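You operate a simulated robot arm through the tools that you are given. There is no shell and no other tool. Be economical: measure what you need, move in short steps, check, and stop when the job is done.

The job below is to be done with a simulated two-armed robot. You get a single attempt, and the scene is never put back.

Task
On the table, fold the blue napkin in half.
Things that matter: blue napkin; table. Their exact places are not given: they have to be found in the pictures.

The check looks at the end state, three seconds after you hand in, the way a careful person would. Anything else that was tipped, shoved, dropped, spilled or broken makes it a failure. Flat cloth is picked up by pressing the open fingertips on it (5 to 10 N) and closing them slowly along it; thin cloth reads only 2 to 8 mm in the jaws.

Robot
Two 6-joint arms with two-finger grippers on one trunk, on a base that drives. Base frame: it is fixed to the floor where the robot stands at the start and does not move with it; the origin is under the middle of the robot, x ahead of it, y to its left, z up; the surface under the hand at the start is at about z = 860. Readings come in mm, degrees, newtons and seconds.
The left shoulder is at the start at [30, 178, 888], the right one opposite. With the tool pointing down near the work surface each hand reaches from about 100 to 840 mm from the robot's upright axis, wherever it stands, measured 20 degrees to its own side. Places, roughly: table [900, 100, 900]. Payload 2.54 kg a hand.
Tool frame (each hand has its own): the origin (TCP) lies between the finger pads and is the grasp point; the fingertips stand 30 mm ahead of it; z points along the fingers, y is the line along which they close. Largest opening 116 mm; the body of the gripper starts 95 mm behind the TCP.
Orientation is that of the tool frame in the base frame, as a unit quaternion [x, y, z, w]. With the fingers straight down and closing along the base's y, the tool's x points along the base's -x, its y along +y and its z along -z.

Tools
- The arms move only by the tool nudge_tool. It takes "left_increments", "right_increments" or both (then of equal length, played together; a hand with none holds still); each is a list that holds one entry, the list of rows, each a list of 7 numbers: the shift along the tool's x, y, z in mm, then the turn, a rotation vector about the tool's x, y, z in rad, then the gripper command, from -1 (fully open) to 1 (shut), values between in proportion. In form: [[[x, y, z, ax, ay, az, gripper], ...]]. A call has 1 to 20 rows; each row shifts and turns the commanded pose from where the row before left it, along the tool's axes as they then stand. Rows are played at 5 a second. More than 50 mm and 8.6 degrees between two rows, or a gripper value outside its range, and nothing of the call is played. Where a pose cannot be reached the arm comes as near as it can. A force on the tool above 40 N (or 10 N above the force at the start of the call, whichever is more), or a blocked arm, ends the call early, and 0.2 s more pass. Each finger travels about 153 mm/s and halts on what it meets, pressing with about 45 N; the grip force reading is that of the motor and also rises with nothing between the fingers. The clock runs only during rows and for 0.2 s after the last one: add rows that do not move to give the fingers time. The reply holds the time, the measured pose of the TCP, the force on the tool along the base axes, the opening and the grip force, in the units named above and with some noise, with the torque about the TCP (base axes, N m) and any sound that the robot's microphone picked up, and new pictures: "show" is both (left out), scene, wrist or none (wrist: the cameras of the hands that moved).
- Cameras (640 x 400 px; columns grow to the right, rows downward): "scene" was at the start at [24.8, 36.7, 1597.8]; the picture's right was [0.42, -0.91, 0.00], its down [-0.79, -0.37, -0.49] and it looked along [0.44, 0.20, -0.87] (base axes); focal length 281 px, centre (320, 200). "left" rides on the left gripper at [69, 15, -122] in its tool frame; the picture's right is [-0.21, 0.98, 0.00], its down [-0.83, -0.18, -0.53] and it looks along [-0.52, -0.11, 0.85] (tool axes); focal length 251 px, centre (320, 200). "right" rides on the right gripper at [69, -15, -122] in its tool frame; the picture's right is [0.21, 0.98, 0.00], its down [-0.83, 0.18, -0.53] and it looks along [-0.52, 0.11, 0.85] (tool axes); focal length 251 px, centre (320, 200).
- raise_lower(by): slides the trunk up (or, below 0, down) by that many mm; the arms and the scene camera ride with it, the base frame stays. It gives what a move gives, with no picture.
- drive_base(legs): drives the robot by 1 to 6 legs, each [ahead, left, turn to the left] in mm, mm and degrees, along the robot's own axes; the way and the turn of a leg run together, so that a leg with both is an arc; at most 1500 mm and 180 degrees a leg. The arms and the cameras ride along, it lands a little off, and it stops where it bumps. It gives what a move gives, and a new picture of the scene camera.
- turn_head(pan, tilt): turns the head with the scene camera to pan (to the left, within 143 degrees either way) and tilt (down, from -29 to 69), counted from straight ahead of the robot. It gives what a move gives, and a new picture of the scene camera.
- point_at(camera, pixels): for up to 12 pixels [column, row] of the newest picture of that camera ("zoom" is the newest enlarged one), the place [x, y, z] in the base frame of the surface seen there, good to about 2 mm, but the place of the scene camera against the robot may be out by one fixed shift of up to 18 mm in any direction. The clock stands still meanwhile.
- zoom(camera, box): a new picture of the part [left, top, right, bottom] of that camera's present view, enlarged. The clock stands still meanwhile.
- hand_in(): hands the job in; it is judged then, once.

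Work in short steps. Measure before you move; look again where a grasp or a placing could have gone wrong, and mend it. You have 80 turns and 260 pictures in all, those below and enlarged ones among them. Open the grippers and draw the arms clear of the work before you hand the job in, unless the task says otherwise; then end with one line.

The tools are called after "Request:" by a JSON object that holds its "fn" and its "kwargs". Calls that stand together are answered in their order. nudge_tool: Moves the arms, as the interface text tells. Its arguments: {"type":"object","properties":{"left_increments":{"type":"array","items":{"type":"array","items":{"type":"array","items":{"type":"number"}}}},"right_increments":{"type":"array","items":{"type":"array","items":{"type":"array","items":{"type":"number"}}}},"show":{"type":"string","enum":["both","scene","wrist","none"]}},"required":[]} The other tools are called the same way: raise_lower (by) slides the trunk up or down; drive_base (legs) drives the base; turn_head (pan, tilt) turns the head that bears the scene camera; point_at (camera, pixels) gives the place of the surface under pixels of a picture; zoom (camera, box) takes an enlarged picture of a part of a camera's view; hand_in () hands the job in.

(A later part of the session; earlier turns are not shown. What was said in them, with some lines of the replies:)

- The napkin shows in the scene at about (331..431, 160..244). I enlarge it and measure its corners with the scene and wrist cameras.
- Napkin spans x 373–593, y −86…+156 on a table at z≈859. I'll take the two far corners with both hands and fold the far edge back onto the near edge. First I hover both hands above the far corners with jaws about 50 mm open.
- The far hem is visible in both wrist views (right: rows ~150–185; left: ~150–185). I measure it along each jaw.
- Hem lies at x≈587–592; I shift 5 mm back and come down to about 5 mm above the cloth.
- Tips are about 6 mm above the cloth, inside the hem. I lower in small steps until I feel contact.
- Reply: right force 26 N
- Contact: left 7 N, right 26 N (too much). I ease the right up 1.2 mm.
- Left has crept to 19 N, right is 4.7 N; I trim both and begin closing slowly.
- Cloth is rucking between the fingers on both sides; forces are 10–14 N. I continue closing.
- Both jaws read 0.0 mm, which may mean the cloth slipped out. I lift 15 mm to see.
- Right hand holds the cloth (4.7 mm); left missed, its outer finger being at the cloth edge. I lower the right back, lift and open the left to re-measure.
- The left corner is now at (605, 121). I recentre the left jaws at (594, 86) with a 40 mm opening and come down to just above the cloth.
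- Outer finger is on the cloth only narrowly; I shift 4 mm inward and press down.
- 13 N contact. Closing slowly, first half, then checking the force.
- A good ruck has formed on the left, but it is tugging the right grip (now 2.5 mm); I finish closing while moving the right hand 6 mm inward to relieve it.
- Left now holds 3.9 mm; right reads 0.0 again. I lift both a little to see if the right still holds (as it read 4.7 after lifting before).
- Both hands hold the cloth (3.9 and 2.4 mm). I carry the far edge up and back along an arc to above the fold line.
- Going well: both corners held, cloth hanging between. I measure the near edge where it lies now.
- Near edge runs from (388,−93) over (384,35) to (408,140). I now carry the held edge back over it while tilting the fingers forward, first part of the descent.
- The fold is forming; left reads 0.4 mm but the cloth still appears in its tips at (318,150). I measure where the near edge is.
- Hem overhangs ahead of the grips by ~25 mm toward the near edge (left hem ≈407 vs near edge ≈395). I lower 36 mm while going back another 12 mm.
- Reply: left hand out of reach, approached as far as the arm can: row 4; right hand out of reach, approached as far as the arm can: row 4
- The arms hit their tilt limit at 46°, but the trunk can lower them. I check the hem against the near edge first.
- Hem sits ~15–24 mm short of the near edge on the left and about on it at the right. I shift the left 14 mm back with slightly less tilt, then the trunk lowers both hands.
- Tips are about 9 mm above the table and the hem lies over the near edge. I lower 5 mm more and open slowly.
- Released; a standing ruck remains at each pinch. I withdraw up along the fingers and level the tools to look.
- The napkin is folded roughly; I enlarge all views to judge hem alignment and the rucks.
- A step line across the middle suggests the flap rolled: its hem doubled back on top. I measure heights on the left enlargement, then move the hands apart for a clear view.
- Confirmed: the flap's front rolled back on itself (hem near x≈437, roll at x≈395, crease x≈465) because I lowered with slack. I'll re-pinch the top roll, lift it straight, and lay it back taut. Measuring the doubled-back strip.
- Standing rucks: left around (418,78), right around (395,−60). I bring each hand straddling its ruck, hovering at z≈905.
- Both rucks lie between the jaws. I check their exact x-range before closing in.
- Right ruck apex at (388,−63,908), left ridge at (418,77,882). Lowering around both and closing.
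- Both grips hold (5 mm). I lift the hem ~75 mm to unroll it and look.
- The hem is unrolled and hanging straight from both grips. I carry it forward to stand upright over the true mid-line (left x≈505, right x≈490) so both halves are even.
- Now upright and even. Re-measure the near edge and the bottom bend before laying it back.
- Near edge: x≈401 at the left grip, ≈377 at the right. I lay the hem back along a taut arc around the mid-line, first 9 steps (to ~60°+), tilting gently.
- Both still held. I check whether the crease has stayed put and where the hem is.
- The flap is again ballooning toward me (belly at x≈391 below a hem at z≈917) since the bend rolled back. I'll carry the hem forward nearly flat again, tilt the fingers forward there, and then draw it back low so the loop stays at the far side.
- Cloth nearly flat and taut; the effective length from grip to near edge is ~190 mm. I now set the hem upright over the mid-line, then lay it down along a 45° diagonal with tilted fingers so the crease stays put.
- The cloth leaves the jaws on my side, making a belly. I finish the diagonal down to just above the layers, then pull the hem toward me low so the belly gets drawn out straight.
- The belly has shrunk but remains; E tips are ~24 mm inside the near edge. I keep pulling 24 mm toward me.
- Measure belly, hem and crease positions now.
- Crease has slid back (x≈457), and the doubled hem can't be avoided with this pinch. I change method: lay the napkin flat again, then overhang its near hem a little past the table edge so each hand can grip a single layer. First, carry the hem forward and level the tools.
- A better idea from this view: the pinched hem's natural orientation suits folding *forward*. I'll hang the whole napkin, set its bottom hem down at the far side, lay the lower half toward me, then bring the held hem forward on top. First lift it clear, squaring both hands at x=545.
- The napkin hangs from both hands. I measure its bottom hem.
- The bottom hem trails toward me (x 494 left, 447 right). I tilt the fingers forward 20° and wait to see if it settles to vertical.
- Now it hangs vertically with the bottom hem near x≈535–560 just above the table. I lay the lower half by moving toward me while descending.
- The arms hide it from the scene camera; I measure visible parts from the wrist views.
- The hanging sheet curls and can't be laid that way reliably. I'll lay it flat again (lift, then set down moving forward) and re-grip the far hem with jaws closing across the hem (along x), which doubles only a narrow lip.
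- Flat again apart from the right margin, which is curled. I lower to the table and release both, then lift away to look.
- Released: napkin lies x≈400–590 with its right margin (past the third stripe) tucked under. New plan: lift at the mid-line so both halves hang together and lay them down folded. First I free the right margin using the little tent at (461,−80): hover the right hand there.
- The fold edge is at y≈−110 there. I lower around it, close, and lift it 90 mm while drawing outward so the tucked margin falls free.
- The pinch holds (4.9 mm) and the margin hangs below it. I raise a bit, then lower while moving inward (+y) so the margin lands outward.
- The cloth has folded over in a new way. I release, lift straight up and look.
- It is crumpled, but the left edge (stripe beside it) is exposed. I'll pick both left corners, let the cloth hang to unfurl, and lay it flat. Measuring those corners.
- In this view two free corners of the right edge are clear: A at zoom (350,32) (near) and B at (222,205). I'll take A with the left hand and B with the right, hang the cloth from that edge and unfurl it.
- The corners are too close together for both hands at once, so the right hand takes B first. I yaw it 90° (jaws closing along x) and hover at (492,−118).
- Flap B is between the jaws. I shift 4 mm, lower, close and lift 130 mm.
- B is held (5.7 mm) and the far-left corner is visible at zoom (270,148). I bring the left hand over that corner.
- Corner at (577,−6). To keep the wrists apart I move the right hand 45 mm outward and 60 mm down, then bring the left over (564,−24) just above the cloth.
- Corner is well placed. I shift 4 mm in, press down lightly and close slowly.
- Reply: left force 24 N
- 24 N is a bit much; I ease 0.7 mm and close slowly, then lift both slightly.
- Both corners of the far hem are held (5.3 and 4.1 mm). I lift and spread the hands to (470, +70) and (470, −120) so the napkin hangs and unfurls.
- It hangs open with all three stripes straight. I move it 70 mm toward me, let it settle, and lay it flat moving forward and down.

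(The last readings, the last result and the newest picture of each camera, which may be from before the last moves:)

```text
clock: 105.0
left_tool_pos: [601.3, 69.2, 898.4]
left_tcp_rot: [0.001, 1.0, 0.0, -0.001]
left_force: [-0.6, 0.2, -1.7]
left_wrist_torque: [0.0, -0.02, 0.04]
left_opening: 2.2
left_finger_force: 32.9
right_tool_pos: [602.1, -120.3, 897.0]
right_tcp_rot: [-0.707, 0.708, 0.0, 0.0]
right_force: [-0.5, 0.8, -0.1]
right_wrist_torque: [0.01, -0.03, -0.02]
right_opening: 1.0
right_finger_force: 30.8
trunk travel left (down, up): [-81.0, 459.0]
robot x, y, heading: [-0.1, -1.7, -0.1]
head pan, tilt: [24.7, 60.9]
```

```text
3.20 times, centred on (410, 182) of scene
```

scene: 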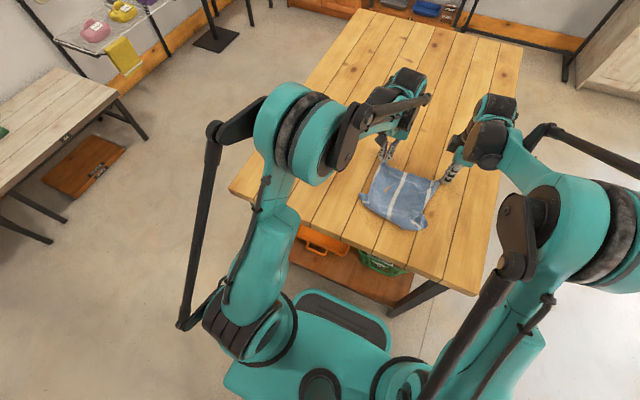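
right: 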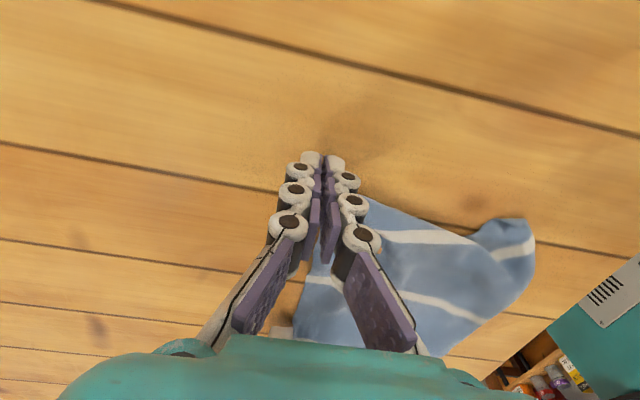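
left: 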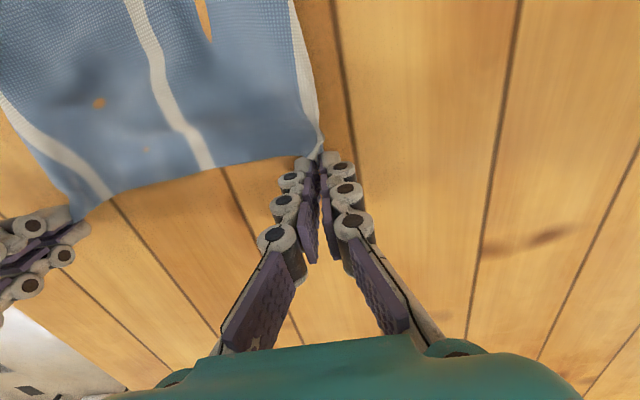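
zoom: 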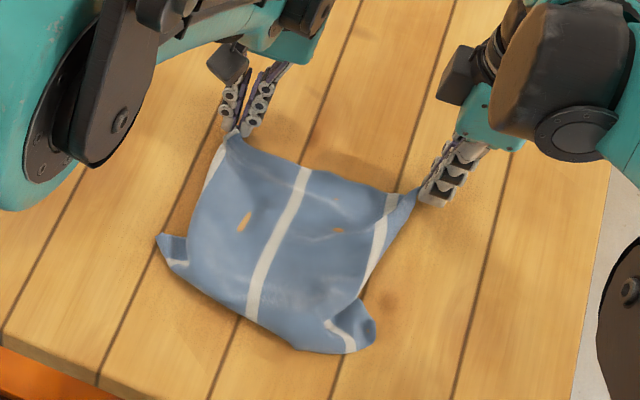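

Side margins tucked under because the pinch is inboard of the left corner. I lift and re-lay in one go, this time adding a rightward drift so the left margin trails outward, then release, back off and yaw the left hand for the next grip.

Request:
{"fn": "nudge_tool", "kwargs": {"left_increments": [[[13.5, 3.5, -13.5, 0, 0, 0, 1], [13.5, 3.5, -13.5, 0, 0, 0, 1], [13.5, 3.5, -13.5, 0, 0, 0, 1], [13.5, 3.5, -13.5, 0, 0, 0, 1], [13.5, 3.5, -13.5, 0, 0, 0, 1], [13.5, 3.5, -13.5, 0, 0, 0, 1], [13.5, 3.5, -13.5, 0, 0, 0, 1], [13.5, 3.5, -13.5, 0, 0, 0, 1], [13.5, 3.5, -13.5, 0, 0, 0, 1], [13.5, 3.5, -13.5, 0, 0, 0, 1], [13.5, 3.5, -13.5, 0, 0, 0, 1], [13.5, 3.5, -13.5, 0, 0, 0, 1], [13.5, 3.5, -13.5, 0, 0, 0, 1], [13.5, 3.5, -13.5, 0, 0, 0, 1], [13.5, 3.5, -13.5, 0, 0, 0, 1], [0, 0, 0, 0, 0, 0, 1], [0, 0, 0, 0, 0, 0, 1], [0, 0, 0, 0, 0, 0, 1], [0, 0, 0, 0, 0, 0, 1], [0, 0, 0, 0, 0, 0, 1]]], "right_increments": [[[-3.2, 13.5, -13.5, 0, 0, 0, 1], [-3.2, 13.5, -13.5, 0, 0, 0, 1], [-3.2, 13.5, -13.5, 0, 0, 0, 1], [-3.2, 13.5, -13.5, 0, 0, 0, 1], [-3.2, 13.5, -13.5, 0, 0, 0, 1], [-3.2, 13.5, -13.5, 0, 0, 0, 1], [-3.2, 13.5, -13.5, 0, 0, 0, 1], [-3.2, 13.5, -13.5, 0, 0, 0, 1], [-3.2, 13.5, -13.5, 0, 0, 0, 1], [-3.2, 13.5, -13.5, 0, 0, 0, 1], [-3.2, 13.5, -13.5, 0, 0, 0, 1], [-3.2, 13.5, -13.5, 0, 0, 0, 1], [-3.2, 13.5, -13.5, 0, 0, 0, 1], [-3.2, 13.5, -13.5, 0, 0, 0, 1], [-3.2, 13.5, -13.5, 0, 0, 0, 1], [0, 0, 0, 0, 0, 0, 1], [0, 0, 0, 0, 0, 0, 1], [0, 0, 0, 0, 0, 0, 1], [0, 0, 0, 0, 0, 0, 1], [0, 0, 0, 0, 0, 0, 1]]], "show": "none"}}

Request:
{"fn": "nudge_tool", "kwargs": {"left_increments": [[[-10, 0, 14, 0, 0, 0, 1], [-12, 0, 14, 0, 0, 0, 1], [-13, 0, 14, 0, 0, 0, 1], [-13, -3, 14, 0, 0, 0, 1], [-14, -5, 14, 0, 0, 0, 1], [-14, -5, 14, 0, 0, 0, 1], [-14, -5, 14, 0, 0, 0, 1], [-14, -5, 14, 0, 0, 0, 1], [-14, -5, 14, 0, 0, 0, 1], [-14, -5, 14, 0, 0, 0, 1], [-15, -6, 14, 0, 0, 0, 1], [-15, -8, 14, 0, 0, 0, 1], [-15, -10, 14, 0, 0, 0, 1], [-15, -12, 14, 0, 0, 0, 1], [-10, -10, 9, 0, 0, 0, 1], [0, 0, 0, 0, 0, 0, 1]]], "right_increments": [[[0, -10, 14, 0, 0, 0, 1], [0, -12, 14, 0, 0, 0, 1], [0, -13, 14, 0, 0, 0, 1], [3, -13, 14, 0, 0, 0, 1], [5, -14, 14, 0, 0, 0, 1], [5, -14, 14, 0, 0, 0, 1], [5, -14, 14, 0, 0, 0, 1], [5, -14, 14, 0, 0, 0, 1], [5, -14, 14, 0, 0, 0, 1], [5, -14, 14, 0, 0, 0, 1], [6, -15, 14, 0, 0, 0, 1], [8, -15, 14, 0, 0, 0, 1], [10, -15, 14, 0, 0, 0, 1], [12, -15, 14, 0, 0, 0, 1], [10, -10, 9, 0, 0, 0, 1], [0, 0, 0, 0, 0, 0, 1]]], "show": "wrist"}}

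Request:
{"fn": "nudge_tool", "kwargs": {"left_increments": [[[0, 0, 0, 0, 0, 0, 0.7], [0, 0, 0, 0, 0, 0, 0.4], [0, 0, -15, 0, 0, 0, 0.4], [0, 20, -35, 0, 0, 0, 0.4], [0, 30, -38, 0, 0, 0, 0.4], [0, 30, -38, 0, 0, 0, 0.4], [0, 30, 0, 0, 0, 0, 0.4], [0, 0, 0, 0, 0, 0.143, 0.4], [0, 0, 0, 0, 0, 0.143, 0.4], [0, 0, 0, 0, 0, 0.143, 0.4], [0, 0, 0, 0, 0, 0.143, 0.4], [0, 0, 0, 0, 0, 0.143, 0.4], [0, 0, 0, 0, 0, 0.143, 0.4], [0, 0, 0, 0, 0, 0.143, 0.4], [0, 0, 0, 0, 0, 0.143, 0.4], [0, 0, 0, 0, 0, 0.143, 0.4], [0, 0, 0, 0, 0, 0.143, 0.4], [0, 0, 0, 0, 0, 0.141, 0.4]]], "right_increments": [[[0, 0, 0, 0, 0, 0, 0.7], [0, 0, 0, 0, 0, 0, 0.4], [0, 0, -15, 0, 0, 0, 0.4], [20, 0, -35, 0, 0, 0, 0.4], [30, 0, -38, 0, 0, 0, 0.4], [30, 0, -38, 0, 0, 0, 0.4], [20, 0, 0, 0, 0, 0, 0.4], [0, 0, 0, 0, 0, 0, 0.4], [0, 0, 0, 0, 0, 0, 0.4], [0, 0, 0, 0, 0, 0, 0.4], [0, 0, 0, 0, 0, 0, 0.4], [0, 0, 0, 0, 0, 0, 0.4], [0, 0, 0, 0, 0, 0, 0.4], [0, 0, 0, 0, 0, 0, 0.4], [0, 0, 0, 0, 0, 0, 0.4], [0, 0, 0, 0, 0, 0, 0.4], [0, 0, 0, 0, 0, 0, 0.4], [0, 0, 0, 0, 0, 0, 0.4]]]}}

Request:
{"fn": "zoom", "kwargs": {"camera": "scene", "box": [330, 130, 490, 255]}}

```text
clock: 109.2
left_tool_pos: [398.8, 121.3, 1101.4]
left_tcp_rot: [0.0, 1.0, 0.0, -0.001]
left_force: [-0.5, 0.2, 2.7]
left_wrist_torque: [-0.02, 0.0, -0.01]
left_opening: 0.0
left_finger_force: 29.7
right_tool_pos: [399.4, -72.4, 1102.5]
right_tcp_rot: [0.707, -0.707, -0.001, 0.001]
right_force: [0.4, 0.3, -0.7]
right_wrist_torque: [0.0, 0.01, -0.02]
right_opening: 1.1
right_finger_force: 30.4
trunk travel left (down, up): [-81.0, 459.0]
robot x, y, heading: [5.0, 0.2, 0.1]
head pan, tilt: [24.7, 60.9]
```

```text
clock: 112.6
left_tool_pos: [601.6, 42.4, 897.3]
left_tcp_rot: [0.001, 1.0, 0.0, -0.001]
left_force: [0.1, -2.5, 3.6]
left_wrist_torque: [-0.05, 0.02, 0.03]
left_opening: 0.1
left_finger_force: 27.9
right_tool_pos: [599.4, -149.7, 896.6]
right_tcp_rot: [-0.707, 0.707, 0.0, 0.0]
right_force: [-0.9, 0.0, 0.2]
right_wrist_torque: [-0.01, 0.01, -0.03]
right_opening: 0.7
right_finger_force: 31.5
trunk travel left (down, up): [-81.0, 459.0]
robot x, y, heading: [-2.1, -2.7, 0.2]
head pan, tilt: [24.7, 60.9]
```

right: 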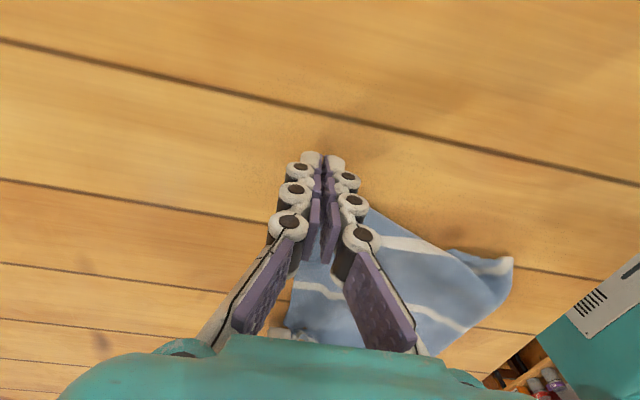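
left: 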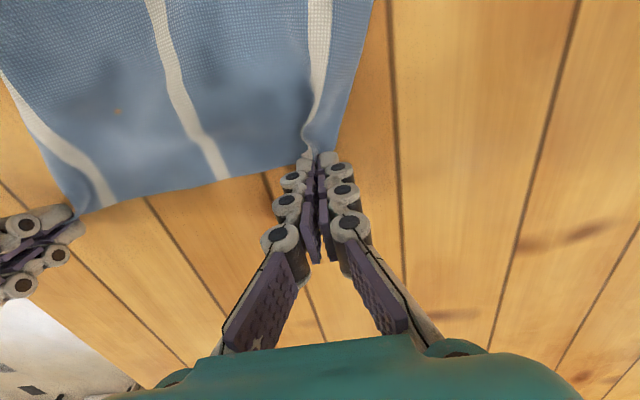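

```text
clock: 116.4
left_tool_pos: [602.6, 152.7, 1023.2]
left_tcp_rot: [0.708, 0.706, -0.001, -0.001]
left_force: [0.1, -0.3, -0.8]
left_wrist_torque: [0.03, -0.04, 0.02]
left_opening: 34.8
left_finger_force: 0.0
right_tool_pos: [601.7, -250.8, 1021.4]
right_tcp_rot: [0.707, -0.707, -0.001, 0.001]
right_force: [-0.1, -0.3, -0.1]
right_wrist_torque: [0.0, 0.0, 0.01]
right_opening: 34.7
right_finger_force: 0.0
trunk travel left (down, up): [-81.0, 459.0]
robot x, y, heading: [2.0, 0.3, -0.4]
head pan, tilt: [24.7, 60.9]
```

scene: 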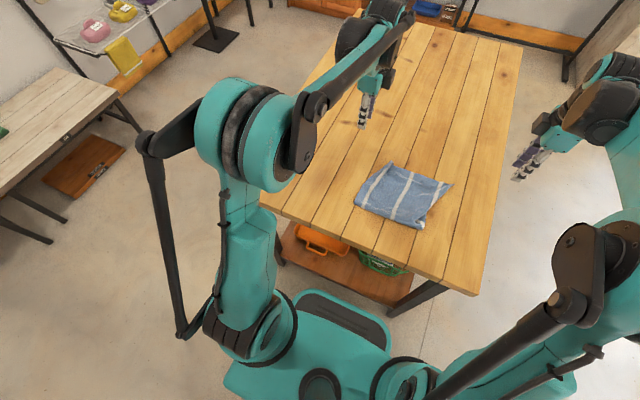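
right: 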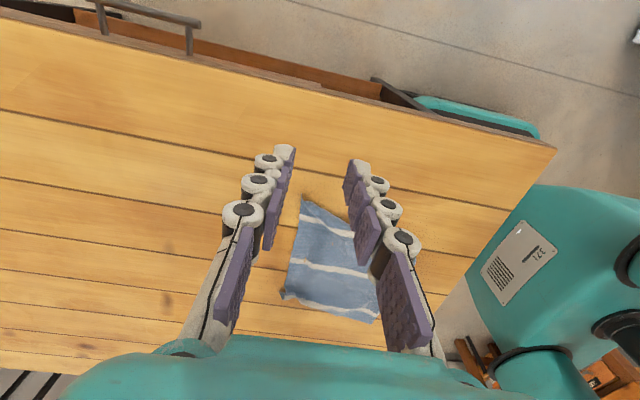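
left: 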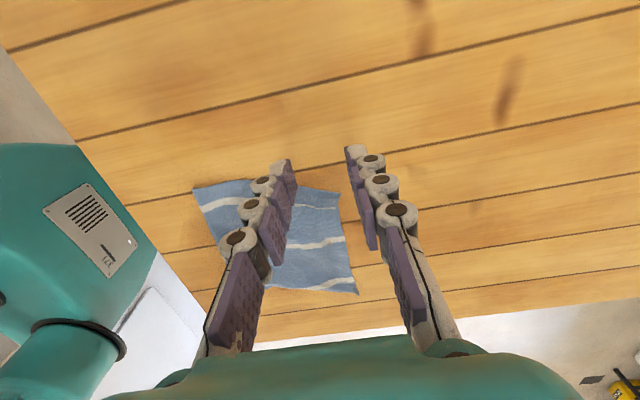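

```text
3.20 times, centred on (410, 192) of scene
```

zoom: 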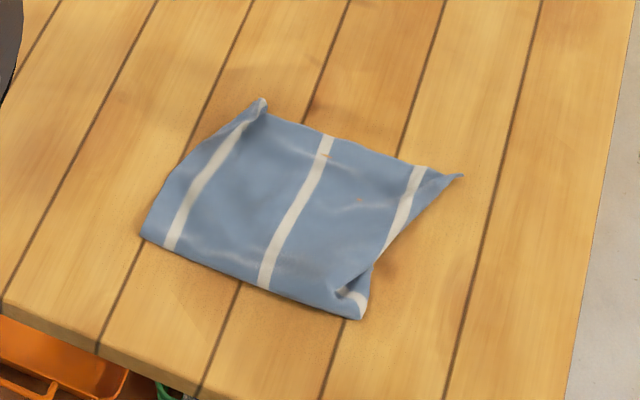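

Nearly flat now. I measure the left and right edges to find the mid-line ends, comparing scene and wrist cameras.

Request:
{"fn": "point_at", "kwargs": {"camera": "zoom", "pixels": [[262, 100], [142, 236], [200, 165], [460, 176], [362, 316], [385, 255], [400, 232], [328, 136], [264, 288], [296, 210]]}}

Request:
{"fn": "point_at", "kwargs": {"camera": "left", "pixels": [[340, 191], [195, 188], [357, 293], [330, 188], [345, 240]]}}

Request:
{"fn": "point_at", "kwargs": {"camera": "right", "pixels": [[304, 199], [352, 226], [284, 294], [378, 320], [330, 212], [292, 262]]}}

```text
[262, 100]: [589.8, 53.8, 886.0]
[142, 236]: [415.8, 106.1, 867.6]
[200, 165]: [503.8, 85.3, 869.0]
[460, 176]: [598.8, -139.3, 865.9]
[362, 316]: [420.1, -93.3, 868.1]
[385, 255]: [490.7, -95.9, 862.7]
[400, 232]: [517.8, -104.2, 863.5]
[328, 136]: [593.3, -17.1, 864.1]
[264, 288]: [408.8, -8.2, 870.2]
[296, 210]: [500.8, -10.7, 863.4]
```

```text
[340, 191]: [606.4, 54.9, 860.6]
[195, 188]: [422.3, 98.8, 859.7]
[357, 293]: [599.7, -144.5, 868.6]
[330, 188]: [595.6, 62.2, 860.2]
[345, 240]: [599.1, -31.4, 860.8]
```

```text
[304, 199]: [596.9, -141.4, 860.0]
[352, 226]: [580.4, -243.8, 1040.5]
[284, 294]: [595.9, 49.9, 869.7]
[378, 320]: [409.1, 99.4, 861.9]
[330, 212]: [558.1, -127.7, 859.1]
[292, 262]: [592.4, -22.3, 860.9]
```

Far hem at x≈597, so the true mid-line is x≈486 (the near hem is a bit curled under). I bring both yawed hands to the mid-line ends, (486, 75) and (486, −88), and down to touch.

Request:
{"fn": "nudge_tool", "kwargs": {"left_increments": [[[-9.75, -14.5, 15.4, 0, 0, 0, 0.4], [-9.75, -14.5, 15.4, 0, 0, 0, 0.4], [-9.75, -14.5, 15.4, 0, 0, 0, 0.4], [-9.75, -14.5, 15.4, 0, 0, 0, 0.4], [-9.75, -14.5, 15.4, 0, 0, 0, 0.4], [-9.75, -14.5, 15.4, 0, 0, 0, 0.4], [-9.75, -14.5, 15.4, 0, 0, 0, 0.4], [-9.75, -14.5, 15.4, 0, 0, 0, 0.4], [0, 0, 0, 0, 0, 0, 0.4]]], "right_increments": [[[-20.4, 14.5, 15.1, 0, 0, 0, 0.4], [-20.4, 14.5, 15.1, 0, 0, 0, 0.4], [-20.4, 14.5, 15.1, 0, 0, 0, 0.4], [-20.4, 14.5, 15.1, 0, 0, 0, 0.4], [-20.4, 14.5, 15.1, 0, 0, 0, 0.4], [-20.4, 14.5, 15.1, 0, 0, 0, 0.4], [-20.4, 14.5, 15.1, 0, 0, 0, 0.4], [-20.4, 14.5, 15.1, 0, 0, 0, 0.4], [0, 0, 0, 0, 0, 0, 0.4]]], "show": "wrist"}}

Request:
{"fn": "nudge_tool", "kwargs": {"left_increments": [[[0, 0, 3, 0, 0, 0, 0.4], [0, 0, 3, 0, 0, 0, 0.4], [0, 0, 2.5, 0, 0, 0, 0.4], [0, 0, 0.7, 0, 0, 0, 0.4], [0, 0, 0, 0, 0, 0, 0.4]]], "right_increments": [[[0, 0, 3, 0, 0, 0, 0.4], [0, 0, 3, 0, 0, 0, 0.4], [0, 0, 2.5, 0, 0, 0, 0.4], [0, 0, 0.7, 0, 0, 0, 0.4], [0, 0, 0, 0, 0, 0, 0.4]]], "show": "wrist"}}

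```text
clock: 118.4
left_tool_pos: [485.3, 75.4, 899.8]
left_tcp_rot: [0.707, 0.707, 0.0, -0.001]
left_force: [-0.4, 0.5, 0.0]
left_wrist_torque: [0.04, 0.0, 0.0]
left_opening: 34.8
left_finger_force: 0.0
right_tool_pos: [485.6, -88.9, 899.2]
right_tcp_rot: [0.707, -0.707, -0.001, 0.0]
right_force: [0.1, -0.3, 0.9]
right_wrist_torque: [-0.03, -0.01, 0.01]
right_opening: 34.7
right_finger_force: 0.1
trunk travel left (down, up): [-81.0, 459.0]
robot x, y, heading: [-2.6, -0.4, -0.3]
head pan, tilt: [24.7, 60.9]
```

right: 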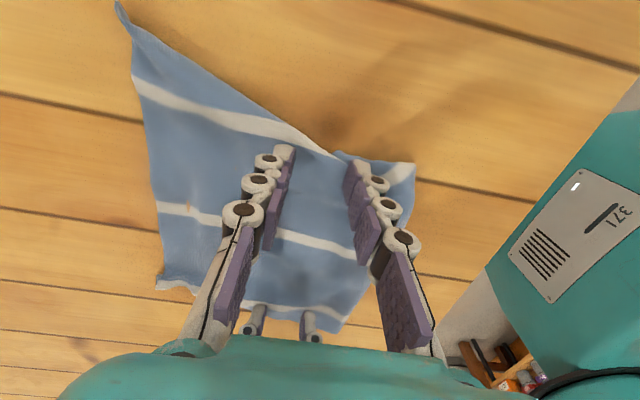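
left: 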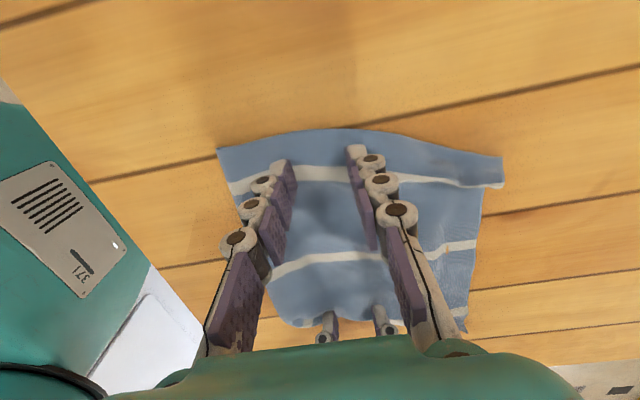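

```text
clock: 119.6
left_tool_pos: [484.5, 75.0, 891.4]
left_tcp_rot: [0.707, 0.707, 0.0, -0.001]
left_force: [0.5, 0.2, 0.4]
left_wrist_torque: [-0.01, 0.01, 0.01]
left_opening: 34.7
left_finger_force: 0.0
right_tool_pos: [483.6, -88.7, 892.2]
right_tcp_rot: [-0.707, 0.707, 0.0, -0.001]
right_force: [-0.6, -0.7, 7.0]
right_wrist_torque: [-0.04, 0.16, 0.01]
right_opening: 35.4
right_finger_force: 0.2
trunk travel left (down, up): [-81.0, 459.0]
robot x, y, heading: [-0.6, -1.9, -0.2]
head pan, tilt: [24.7, 60.9]
```

right: 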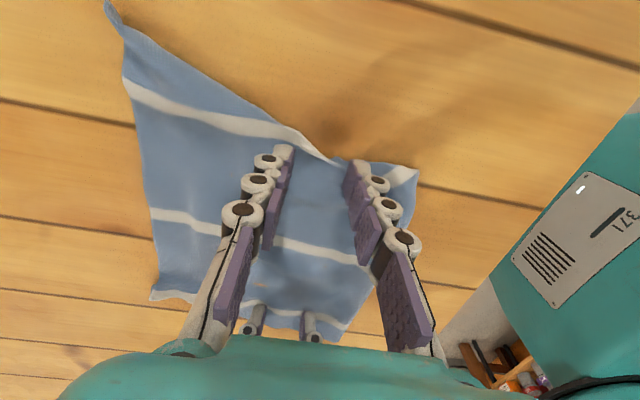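
left: 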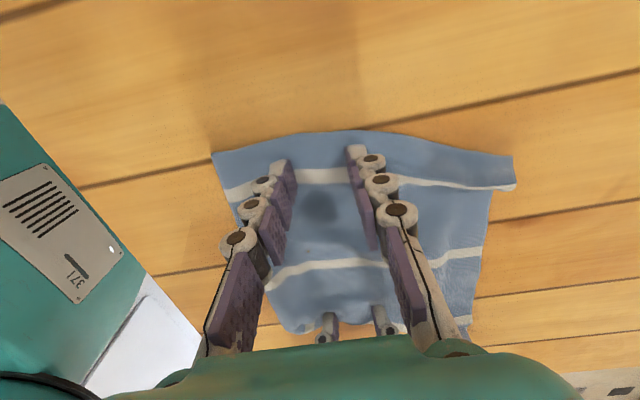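

Right contact 7 N; left needs ~1 mm more. I press the left, close both slowly, and lift a little.

Request:
{"fn": "nudge_tool", "kwargs": {"left_increments": [[[0, 0, 1.3, 0, 0, 0, 0.4], [0, 0, 0, 0, 0, 0, 0.45], [0, 0, 0, 0, 0, 0, 0.5], [0, 0, 0, 0, 0, 0, 0.55], [0, 0, 0, 0, 0, 0, 0.6], [0, 0, 0, 0, 0, 0, 0.65], [0, 0, 0, 0, 0, 0, 0.7], [0, 0, 0, 0, 0, 0, 0.75], [0, 0, 0, 0, 0, 0, 0.8], [0, 0, 0, 0, 0, 0, 0.85], [0, 0, 0, 0, 0, 0, 0.9], [0, 0, 0, 0, 0, 0, 0.95], [0, 0, 0, 0, 0, 0, 1], [0, 0, 0, 0, 0, 0, 1], [0, 0, 0, 0, 0, 0, 1]]], "right_increments": [[[0, 0, 0.3, 0, 0, 0, 0.4], [0, 0, 0, 0, 0, 0, 0.45], [0, 0, 0, 0, 0, 0, 0.5], [0, 0, 0, 0, 0, 0, 0.55], [0, 0, 0, 0, 0, 0, 0.6], [0, 0, 0, 0, 0, 0, 0.65], [0, 0, 0, 0, 0, 0, 0.7], [0, 0, 0, 0, 0, 0, 0.75], [0, 0, 0, 0, 0, 0, 0.8], [0, 0, 0, 0, 0, 0, 0.85], [0, 0, 0, 0, 0, 0, 0.9], [0, 0, 0, 0, 0, 0, 0.95], [0, 0, 0, 0, 0, 0, 1], [0, 0, 0, 0, 0, 0, 1], [0, 0, 0, 0, 0, 0, 1]]], "show": "none"}}

Request:
{"fn": "nudge_tool", "kwargs": {"left_increments": [[[0, 0, -10, 0, 0, 0, 1], [0, 0, -15, 0, 0, 0, 1], [0, 0, -15, 0, 0, 0, 1], [0, 0, 0, 0, 0, 0, 1]]], "right_increments": [[[0, 0, -10, 0, 0, 0, 1], [0, 0, -15, 0, 0, 0, 1], [0, 0, -15, 0, 0, 0, 1], [0, 0, 0, 0, 0, 0, 1]]]}}

Request:
{"fn": "zoom", "kwargs": {"camera": "scene", "box": [330, 130, 490, 255]}}

```text
clock: 122.8
left_tool_pos: [484.8, 75.3, 891.3]
left_tcp_rot: [0.707, 0.707, 0.0, -0.001]
left_force: [1.5, -0.4, -2.3]
left_wrist_torque: [0.02, 0.08, 0.01]
left_opening: 5.8
left_finger_force: 42.4
right_tool_pos: [483.9, -88.0, 892.2]
right_tcp_rot: [0.707, -0.707, 0.0, 0.0]
right_force: [0.9, -0.1, 1.3]
right_wrist_torque: [0.0, 0.11, 0.01]
right_opening: 5.1
right_finger_force: 32.5
trunk travel left (down, up): [-81.0, 459.0]
robot x, y, heading: [-0.1, -0.2, 0.0]
head pan, tilt: [24.7, 60.9]
```

```text
clock: 123.8
left_tool_pos: [486.1, 74.6, 930.8]
left_tcp_rot: [0.707, 0.707, -0.001, -0.001]
left_force: [0.8, -0.6, 1.4]
left_wrist_torque: [0.03, -0.03, 0.06]
left_opening: 3.1
left_finger_force: 37.7
right_tool_pos: [485.8, -89.6, 932.0]
right_tcp_rot: [0.708, -0.707, -0.001, 0.001]
right_force: [1.9, 0.8, -0.9]
right_wrist_torque: [0.02, 0.04, 0.04]
right_opening: 3.5
right_finger_force: 30.8
trunk travel left (down, up): [-81.0, 459.0]
robot x, y, heading: [-2.2, -4.9, -0.0]
head pan, tilt: [24.7, 60.9]
```

scene: 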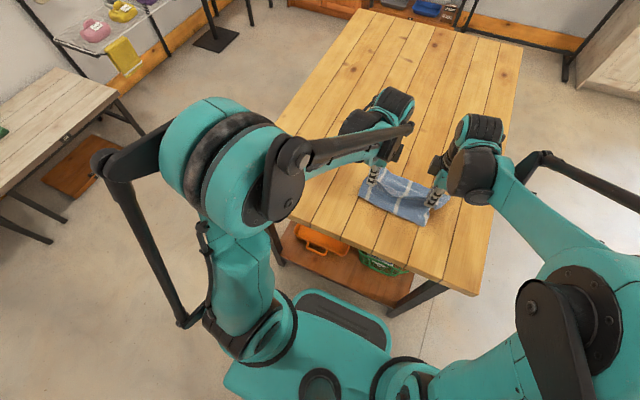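
right: 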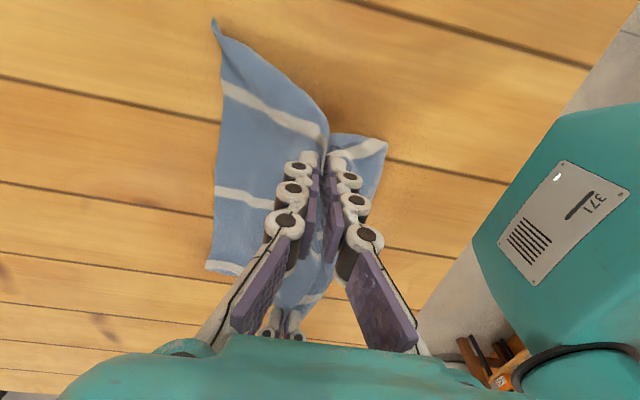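
left: 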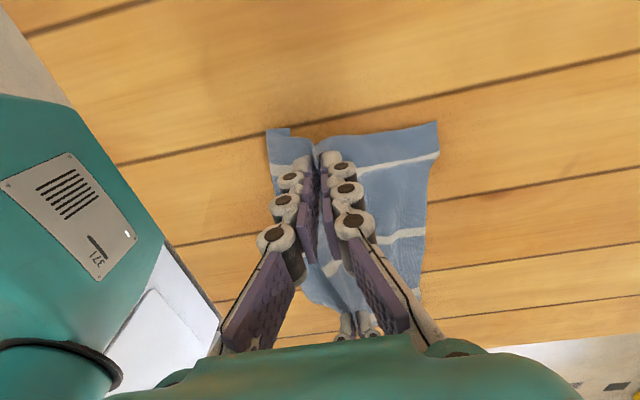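

```text
3.20 times, centred on (410, 192) of scene
```

zoom: 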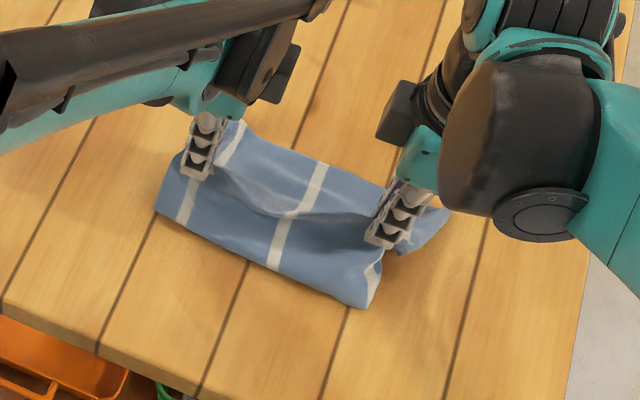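

Both hands hold the mid-line ridge. I lift 115 mm so both halves hang freely, and let them settle.

Request:
{"fn": "nudge_tool", "kwargs": {"left_increments": [[[0, 0, -13, 0, 0, 0, 1], [0, 0, -13, 0, 0, 0, 1], [0, 0, -13, 0, 0, 0, 1], [0, 0, -13, 0, 0, 0, 1], [0.5, 0, -13, 0, 0, 0, 1], [0.5, 0, -13, 0, 0, 0, 1], [0.5, 0, -13, 0, 0, 0, 1], [0.5, 0, -13, 0, 0, 0, 1], [0.5, 0, -13, 0, 0, 0, 1], [0, 0, -13, 0, 0, 0, 1], [0, 0, 0, 0, 0, 0, 1], [0, 0, 0, 0, 0, 0, 1], [0, 0, 0, 0, 0, 0, 1], [0, 0, 0, 0, 0, 0, 1], [0, 0, 0, 0, 0, 0, 1], [0, 0, 0, 0, 0, 0, 1], [0, 0, 0, 0, 0, 0, 1]]], "right_increments": [[[0, 0, -13, 0, 0, 0, 1], [0, 0, -13, 0, 0, 0, 1], [0, 0, -13, 0, 0, 0, 1], [0, 0, -13, 0, 0, 0, 1], [0.5, 0, -13, 0, 0, 0, 1], [0.5, 0, -13, 0, 0, 0, 1], [0.5, 0, -13, 0, 0, 0, 1], [0.5, 0, -13, 0, 0, 0, 1], [0.5, 0, -13, 0, 0, 0, 1], [0, 0, -13, 0, 0, 0, 1], [0, 0, 0, 0, 0, 0, 1], [0, 0, 0, 0, 0, 0, 1], [0, 0, 0, 0, 0, 0, 1], [0, 0, 0, 0, 0, 0, 1], [0, 0, 0, 0, 0, 0, 1], [0, 0, 0, 0, 0, 0, 1], [0, 0, 0, 0, 0, 0, 1]]]}}

Request:
{"fn": "zoom", "kwargs": {"camera": "scene", "box": [330, 130, 490, 255]}}

Request:
{"fn": "zoom", "kwargs": {"camera": "left", "box": [200, 60, 460, 340]}}

Request:
{"fn": "zoom", "kwargs": {"camera": "right", "box": [180, 0, 440, 280]}}

```text
clock: 127.4
left_tool_pos: [485.3, 77.4, 1058.9]
left_tcp_rot: [0.707, 0.707, 0.0, -0.001]
left_force: [-1.1, 0.6, 2.4]
left_wrist_torque: [0.01, 0.04, 0.03]
left_opening: 2.5
left_finger_force: 38.8
right_tool_pos: [486.7, -91.5, 1062.3]
right_tcp_rot: [-0.707, 0.707, 0.001, -0.002]
right_force: [1.6, 0.8, -2.6]
right_wrist_torque: [-0.02, 0.14, 0.0]
right_opening: 5.9
right_finger_force: 40.6
trunk travel left (down, up): [-81.0, 459.0]
robot x, y, heading: [-2.6, -1.0, 0.1]
head pan, tilt: [24.7, 60.9]
```

scene: 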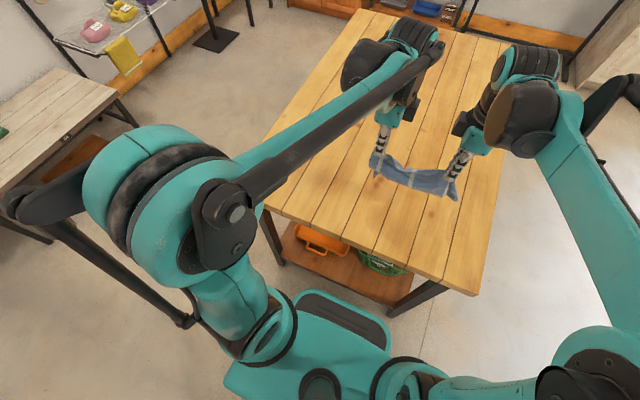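
right: 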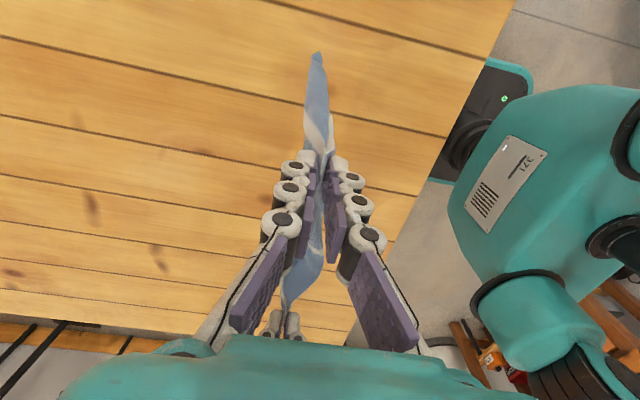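
left: 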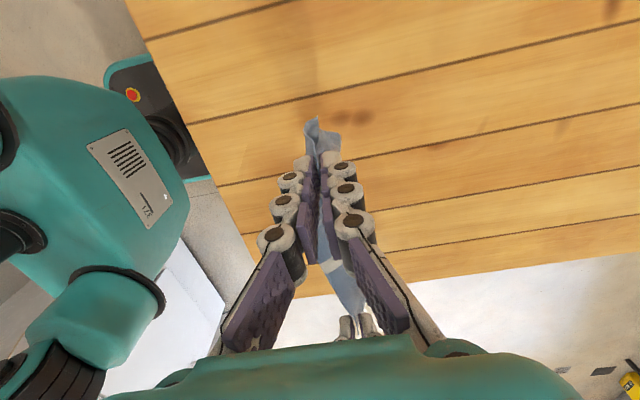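

```text
3.20 times, centred on (410, 192) of scene
```

zoom: 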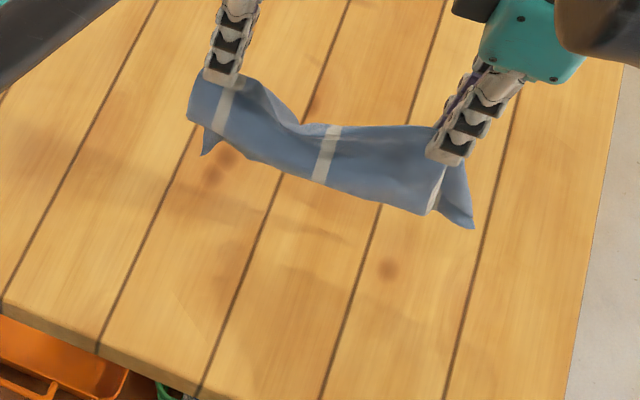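

```text
1.43 times, centred on (330, 200) of left
```

zoom: 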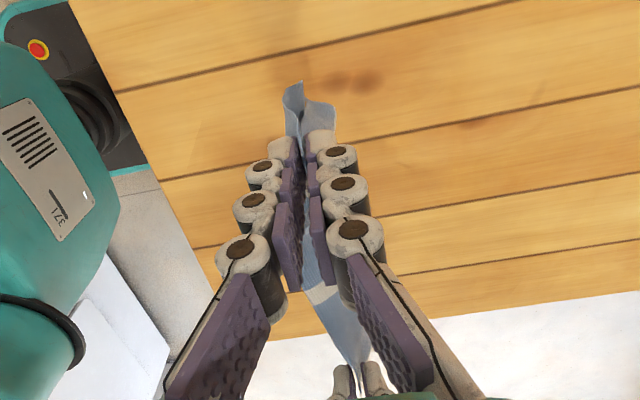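

```text
1.43 times, centred on (310, 140) of right
```

zoom: 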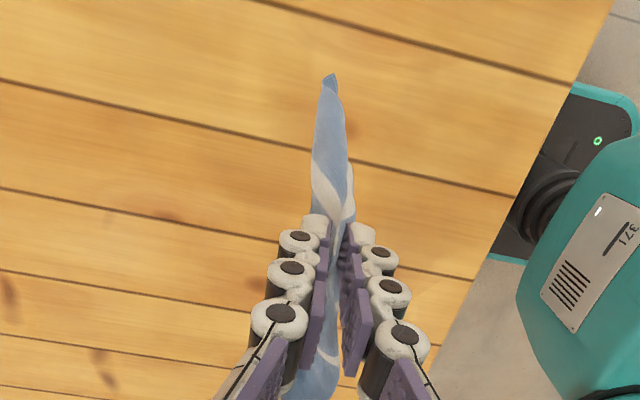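

Both halves hang together, folded at the mid-line. I tighten the crease slightly and lay the doubled napkin down moving forward, with hems trailing toward me.

Request:
{"fn": "nudge_tool", "kwargs": {"left_increments": [[[4, 0, 0, 0, 0, 0, 1], [4, 0, 0, 0, 0, 0, 1], [0, 8, 14, 0, 0, 0, 1], [0, 8, 14, 0, 0, 0, 1], [0, 8, 14, 0, 0, 0, 1], [0, 9, 14, 0, 0, 0, 1], [0, 13, 12.5, 0, 0, 0, 1], [0, 13, 12.5, 0, 0, 0, 1], [0, 13, 12.5, 0, 0, 0, 1], [3, 13, 12.5, 0, 0, 0, 1], [3, 13, 12.5, 0, 0, 0, 1], [3, 13, 12.5, 0, 0, 0, 1], [3, 13, 12.5, 0, 0, 0, 1], [3, 13, 12.5, 0, 0, 0, 1], [0, 8, 6, 0, 0, 0, 1], [0, 0, 0, 0, 0, 0, 1], [0, 0, 0, 0, 0, 0, 1]]], "right_increments": [[[4, 0, 0, 0, 0, 0, 1], [4, 0, 0, 0, 0, 0, 1], [0, -8, 14, 0, 0, 0, 1], [0, -8, 14, 0, 0, 0, 1], [0, -8, 14, 0, 0, 0, 1], [0, -9, 14, 0, 0, 0, 1], [0, -13, 12.5, 0, 0, 0, 1], [0, -13, 12.5, 0, 0, 0, 1], [0, -13, 12.5, 0, 0, 0, 1], [-3, -13, 12.5, 0, 0, 0, 1], [-3, -13, 12.5, 0, 0, 0, 1], [-3, -13, 12.5, 0, 0, 0, 1], [-3, -13, 12.5, 0, 0, 0, 1], [-3, -13, 12.5, 0, 0, 0, 1], [0, -8, 6, 0, 0, 0, 1], [0, 0, 0, 0, 0, 0, 1], [0, 0, 0, 0, 0, 0, 1]]]}}

Request:
{"fn": "zoom", "kwargs": {"camera": "scene", "box": [330, 130, 490, 255]}}

```text
clock: 131.0
left_tool_pos: [631.2, 100.5, 898.0]
left_tcp_rot: [0.707, 0.707, -0.001, -0.001]
left_force: [0.4, 0.4, 2.5]
left_wrist_torque: [-0.03, -0.05, -0.01]
left_opening: 0.0
left_finger_force: 25.9
right_tool_pos: [629.4, -85.2, 898.4]
right_tcp_rot: [0.708, -0.706, 0.0, 0.0]
right_force: [0.7, -0.2, -1.6]
right_wrist_torque: [-0.02, 0.05, 0.01]
right_opening: 1.7
right_finger_force: 27.2
trunk travel left (down, up): [-81.0, 459.0]
robot x, y, heading: [-2.0, 1.9, -0.1]
head pan, tilt: [24.7, 60.9]
```

scene: 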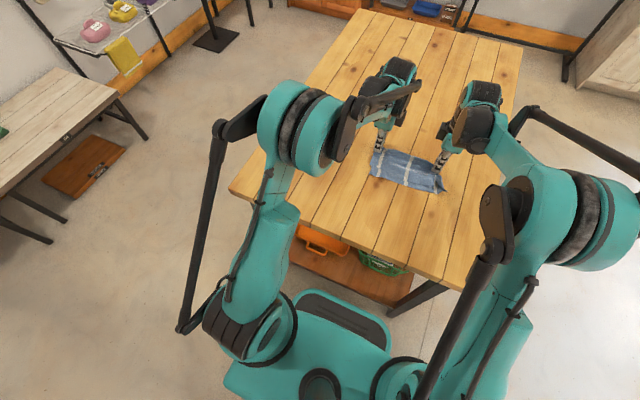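
right: 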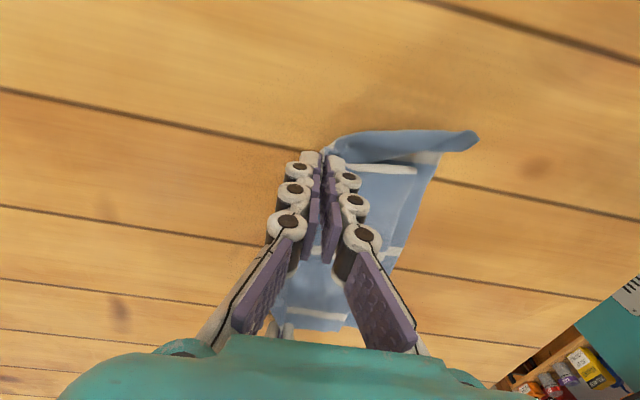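
left: 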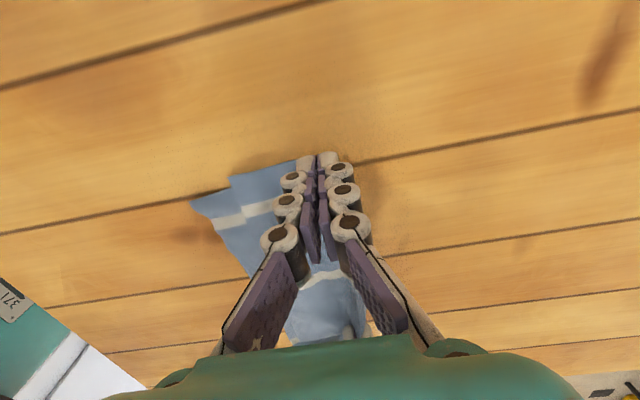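

```text
3.20 times, centred on (410, 192) of scene
```

zoom: 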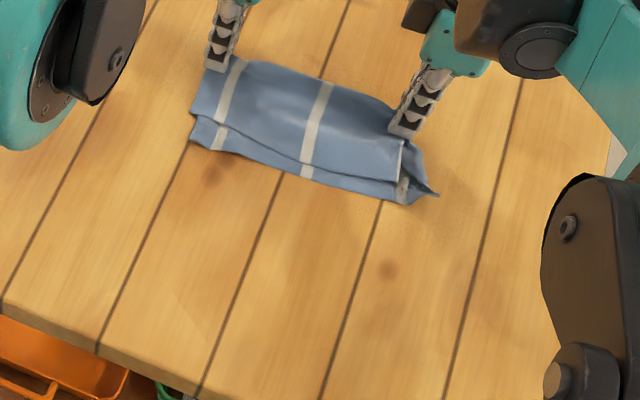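

A neat fold, hems within ~20 mm. I open gently, lift straight out and back away.

Request:
{"fn": "nudge_tool", "kwargs": {"left_increments": [[[0, 0, 0, 0, 0, 0, 0.9], [0, 0, 0, 0, 0, 0, 0.8], [0, 0, 0, 0, 0, 0, 0.7], [0, 0, -6, 0, 0, 0, 0.65], [0, 0, -15, 0, 0, 0, 0.6], [0, 0, -30, 0, 0, 0, 0.6], [15, 0, -35, 0, 0, 0, 0.6], [30, 0, -35, 0, 0, 0, 0.6], [35, 0, -15, 0, 0, 0, 0.6], [35, 0, 0, 0, 0, 0, 0.6]]], "right_increments": [[[0, 0, 0, 0, 0, 0, 0.9], [0, 0, 0, 0, 0, 0, 0.8], [0, 0, 0, 0, 0, 0, 0.7], [0, 0, -6, 0, 0, 0, 0.65], [0, 0, -15, 0, 0, 0, 0.6], [0, 0, -30, 0, 0, 0, 0.6], [15, 0, -35, 0, 0, 0, 0.6], [30, 0, -35, 0, 0, 0, 0.6], [35, 0, -15, 0, 0, 0, 0.6], [35, 0, 0, 0, 0, 0, 0.6]]]}}

Request:
{"fn": "zoom", "kwargs": {"camera": "scene", "box": [350, 130, 462, 217]}}

Request:
{"fn": "point_at", "kwargs": {"camera": "zoom", "pixels": [[140, 85], [90, 200], [100, 230], [395, 170], [425, 290], [400, 320], [320, 115], [265, 245], [260, 275], [250, 160]]}}

Request:
{"fn": "zoom", "kwargs": {"camera": "right", "box": [220, 100, 480, 360]}}

```text
clock: 133.2
left_tool_pos: [633.2, 214.1, 1032.1]
left_tcp_rot: [0.707, 0.707, 0.0, 0.0]
left_force: [-0.2, -0.4, -0.1]
left_wrist_torque: [-0.01, 0.03, -0.02]
left_opening: 23.3
left_finger_force: 0.0
right_tool_pos: [629.8, -200.1, 1035.5]
right_tcp_rot: [0.707, -0.707, -0.001, 0.001]
right_force: [-0.7, -0.3, -0.7]
right_wrist_torque: [0.01, -0.03, 0.01]
right_opening: 23.3
right_finger_force: 0.1
trunk travel left (down, up): [-81.0, 459.0]
robot x, y, heading: [-0.6, 1.2, 0.0]
head pan, tilt: [24.7, 60.9]
```

scene: 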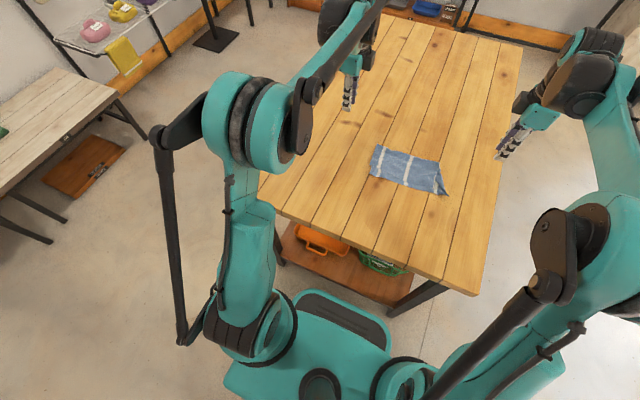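
right: 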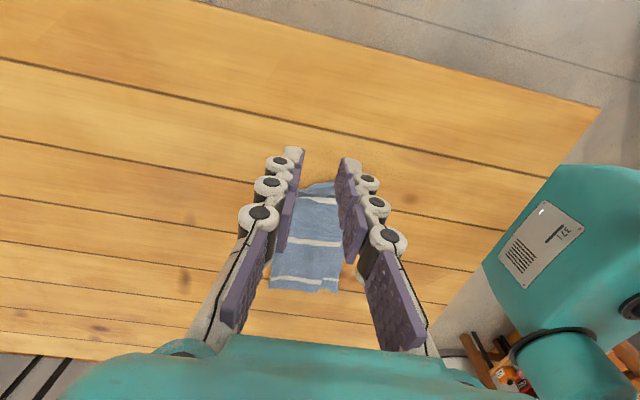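
left: 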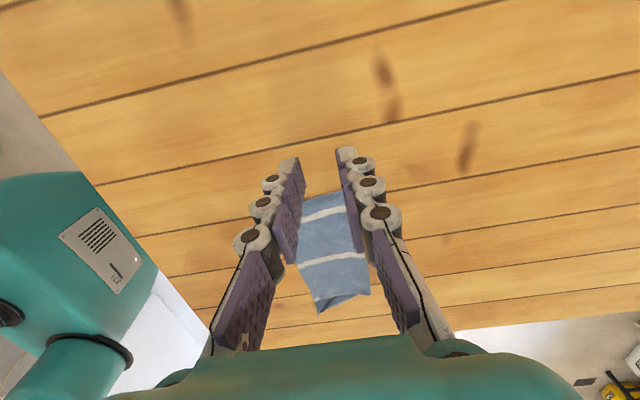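

```text
4.60 times, centred on (406, 174) of scene
```

zoom: 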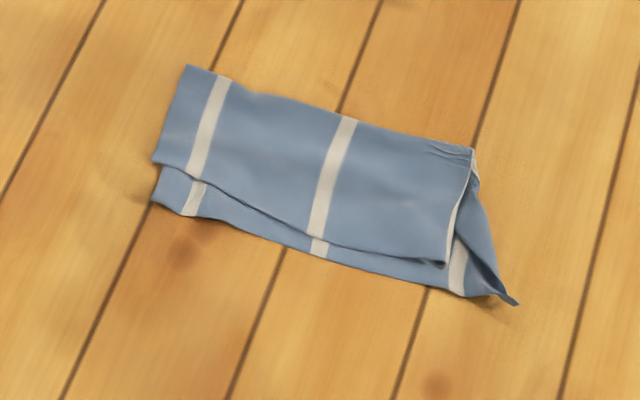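

```text
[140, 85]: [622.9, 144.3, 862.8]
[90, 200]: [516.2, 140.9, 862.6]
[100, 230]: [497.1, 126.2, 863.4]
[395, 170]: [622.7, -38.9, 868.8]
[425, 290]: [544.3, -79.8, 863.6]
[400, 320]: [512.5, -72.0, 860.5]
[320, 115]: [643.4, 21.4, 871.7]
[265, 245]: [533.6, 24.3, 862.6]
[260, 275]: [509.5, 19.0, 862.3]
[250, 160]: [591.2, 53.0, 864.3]
```

```text
1.54 times, centred on (350, 230) of right
```

zoom: 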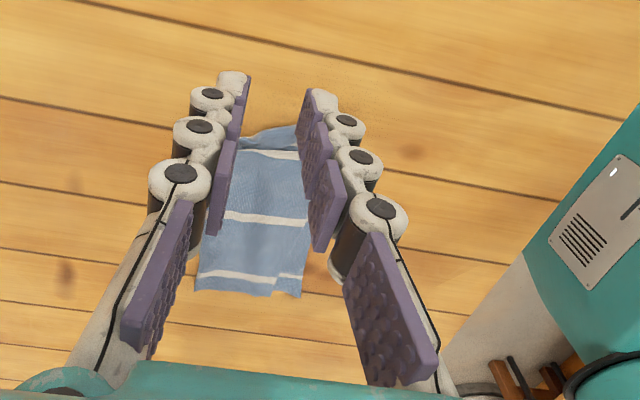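

The napkin lies folded in half: crease at x≈630, hems together near x≈500–515, left edges aligned; only a slim right margin of the top layer is tucked in. I open the grippers and move the arms higher and clear.

Request:
{"fn": "nudge_tool", "kwargs": {"left_increments": [[[15, 0, -25, 0, 0, 0, 0], [15, 0, -25, 0, 0, 0, -0.5], [15, 0, -20, 0, 0, 0, -1], [0, 0, 0, 0, 0, 0, -1]]], "right_increments": [[[15, 0, -25, 0, 0, 0, 0], [15, 0, -25, 0, 0, 0, -0.5], [15, 0, -20, 0, 0, 0, -1], [0, 0, 0, 0, 0, 0, -1]]], "show": "scene"}}

```text
clock: 134.2
left_tool_pos: [631.6, 261.4, 1104.2]
left_tcp_rot: [0.708, 0.707, -0.001, -0.001]
left_force: [0.6, 0.1, -0.3]
left_wrist_torque: [-0.03, 0.0, -0.02]
left_opening: 116.1
left_finger_force: 0.1
right_tool_pos: [630.1, -244.6, 1103.9]
right_tcp_rot: [-0.707, 0.708, 0.001, 0.0]
right_force: [-0.4, 0.1, -0.1]
right_wrist_torque: [-0.03, 0.02, 0.03]
right_opening: 116.0
right_finger_force: 0.2
trunk travel left (down, up): [-81.0, 459.0]
robot x, y, heading: [0.8, -0.6, -0.2]
head pan, tilt: [24.7, 60.9]
5 turns are left
```

scene: 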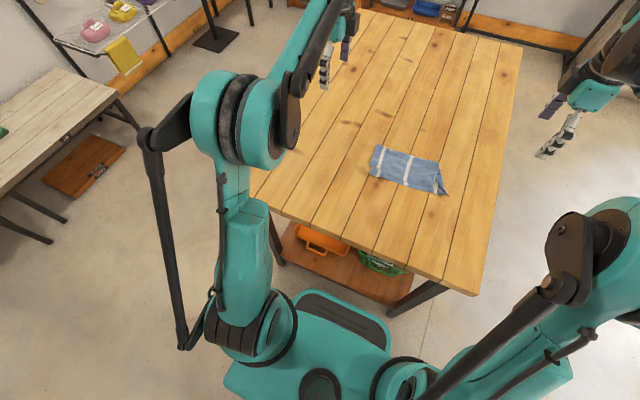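

The napkin lies folded at about (370–447, 145–195), grippers are open and clear. I hand in.

Request:
{"fn": "hand_in", "kwargs": {}}

```text
The job is handed in.
```

The blue napkin is folded in half on the table and handed in; the left edges line up and the hems are about 20 mm apart, but the top layer's right margin is still tucked under, so the right corners don't meet.
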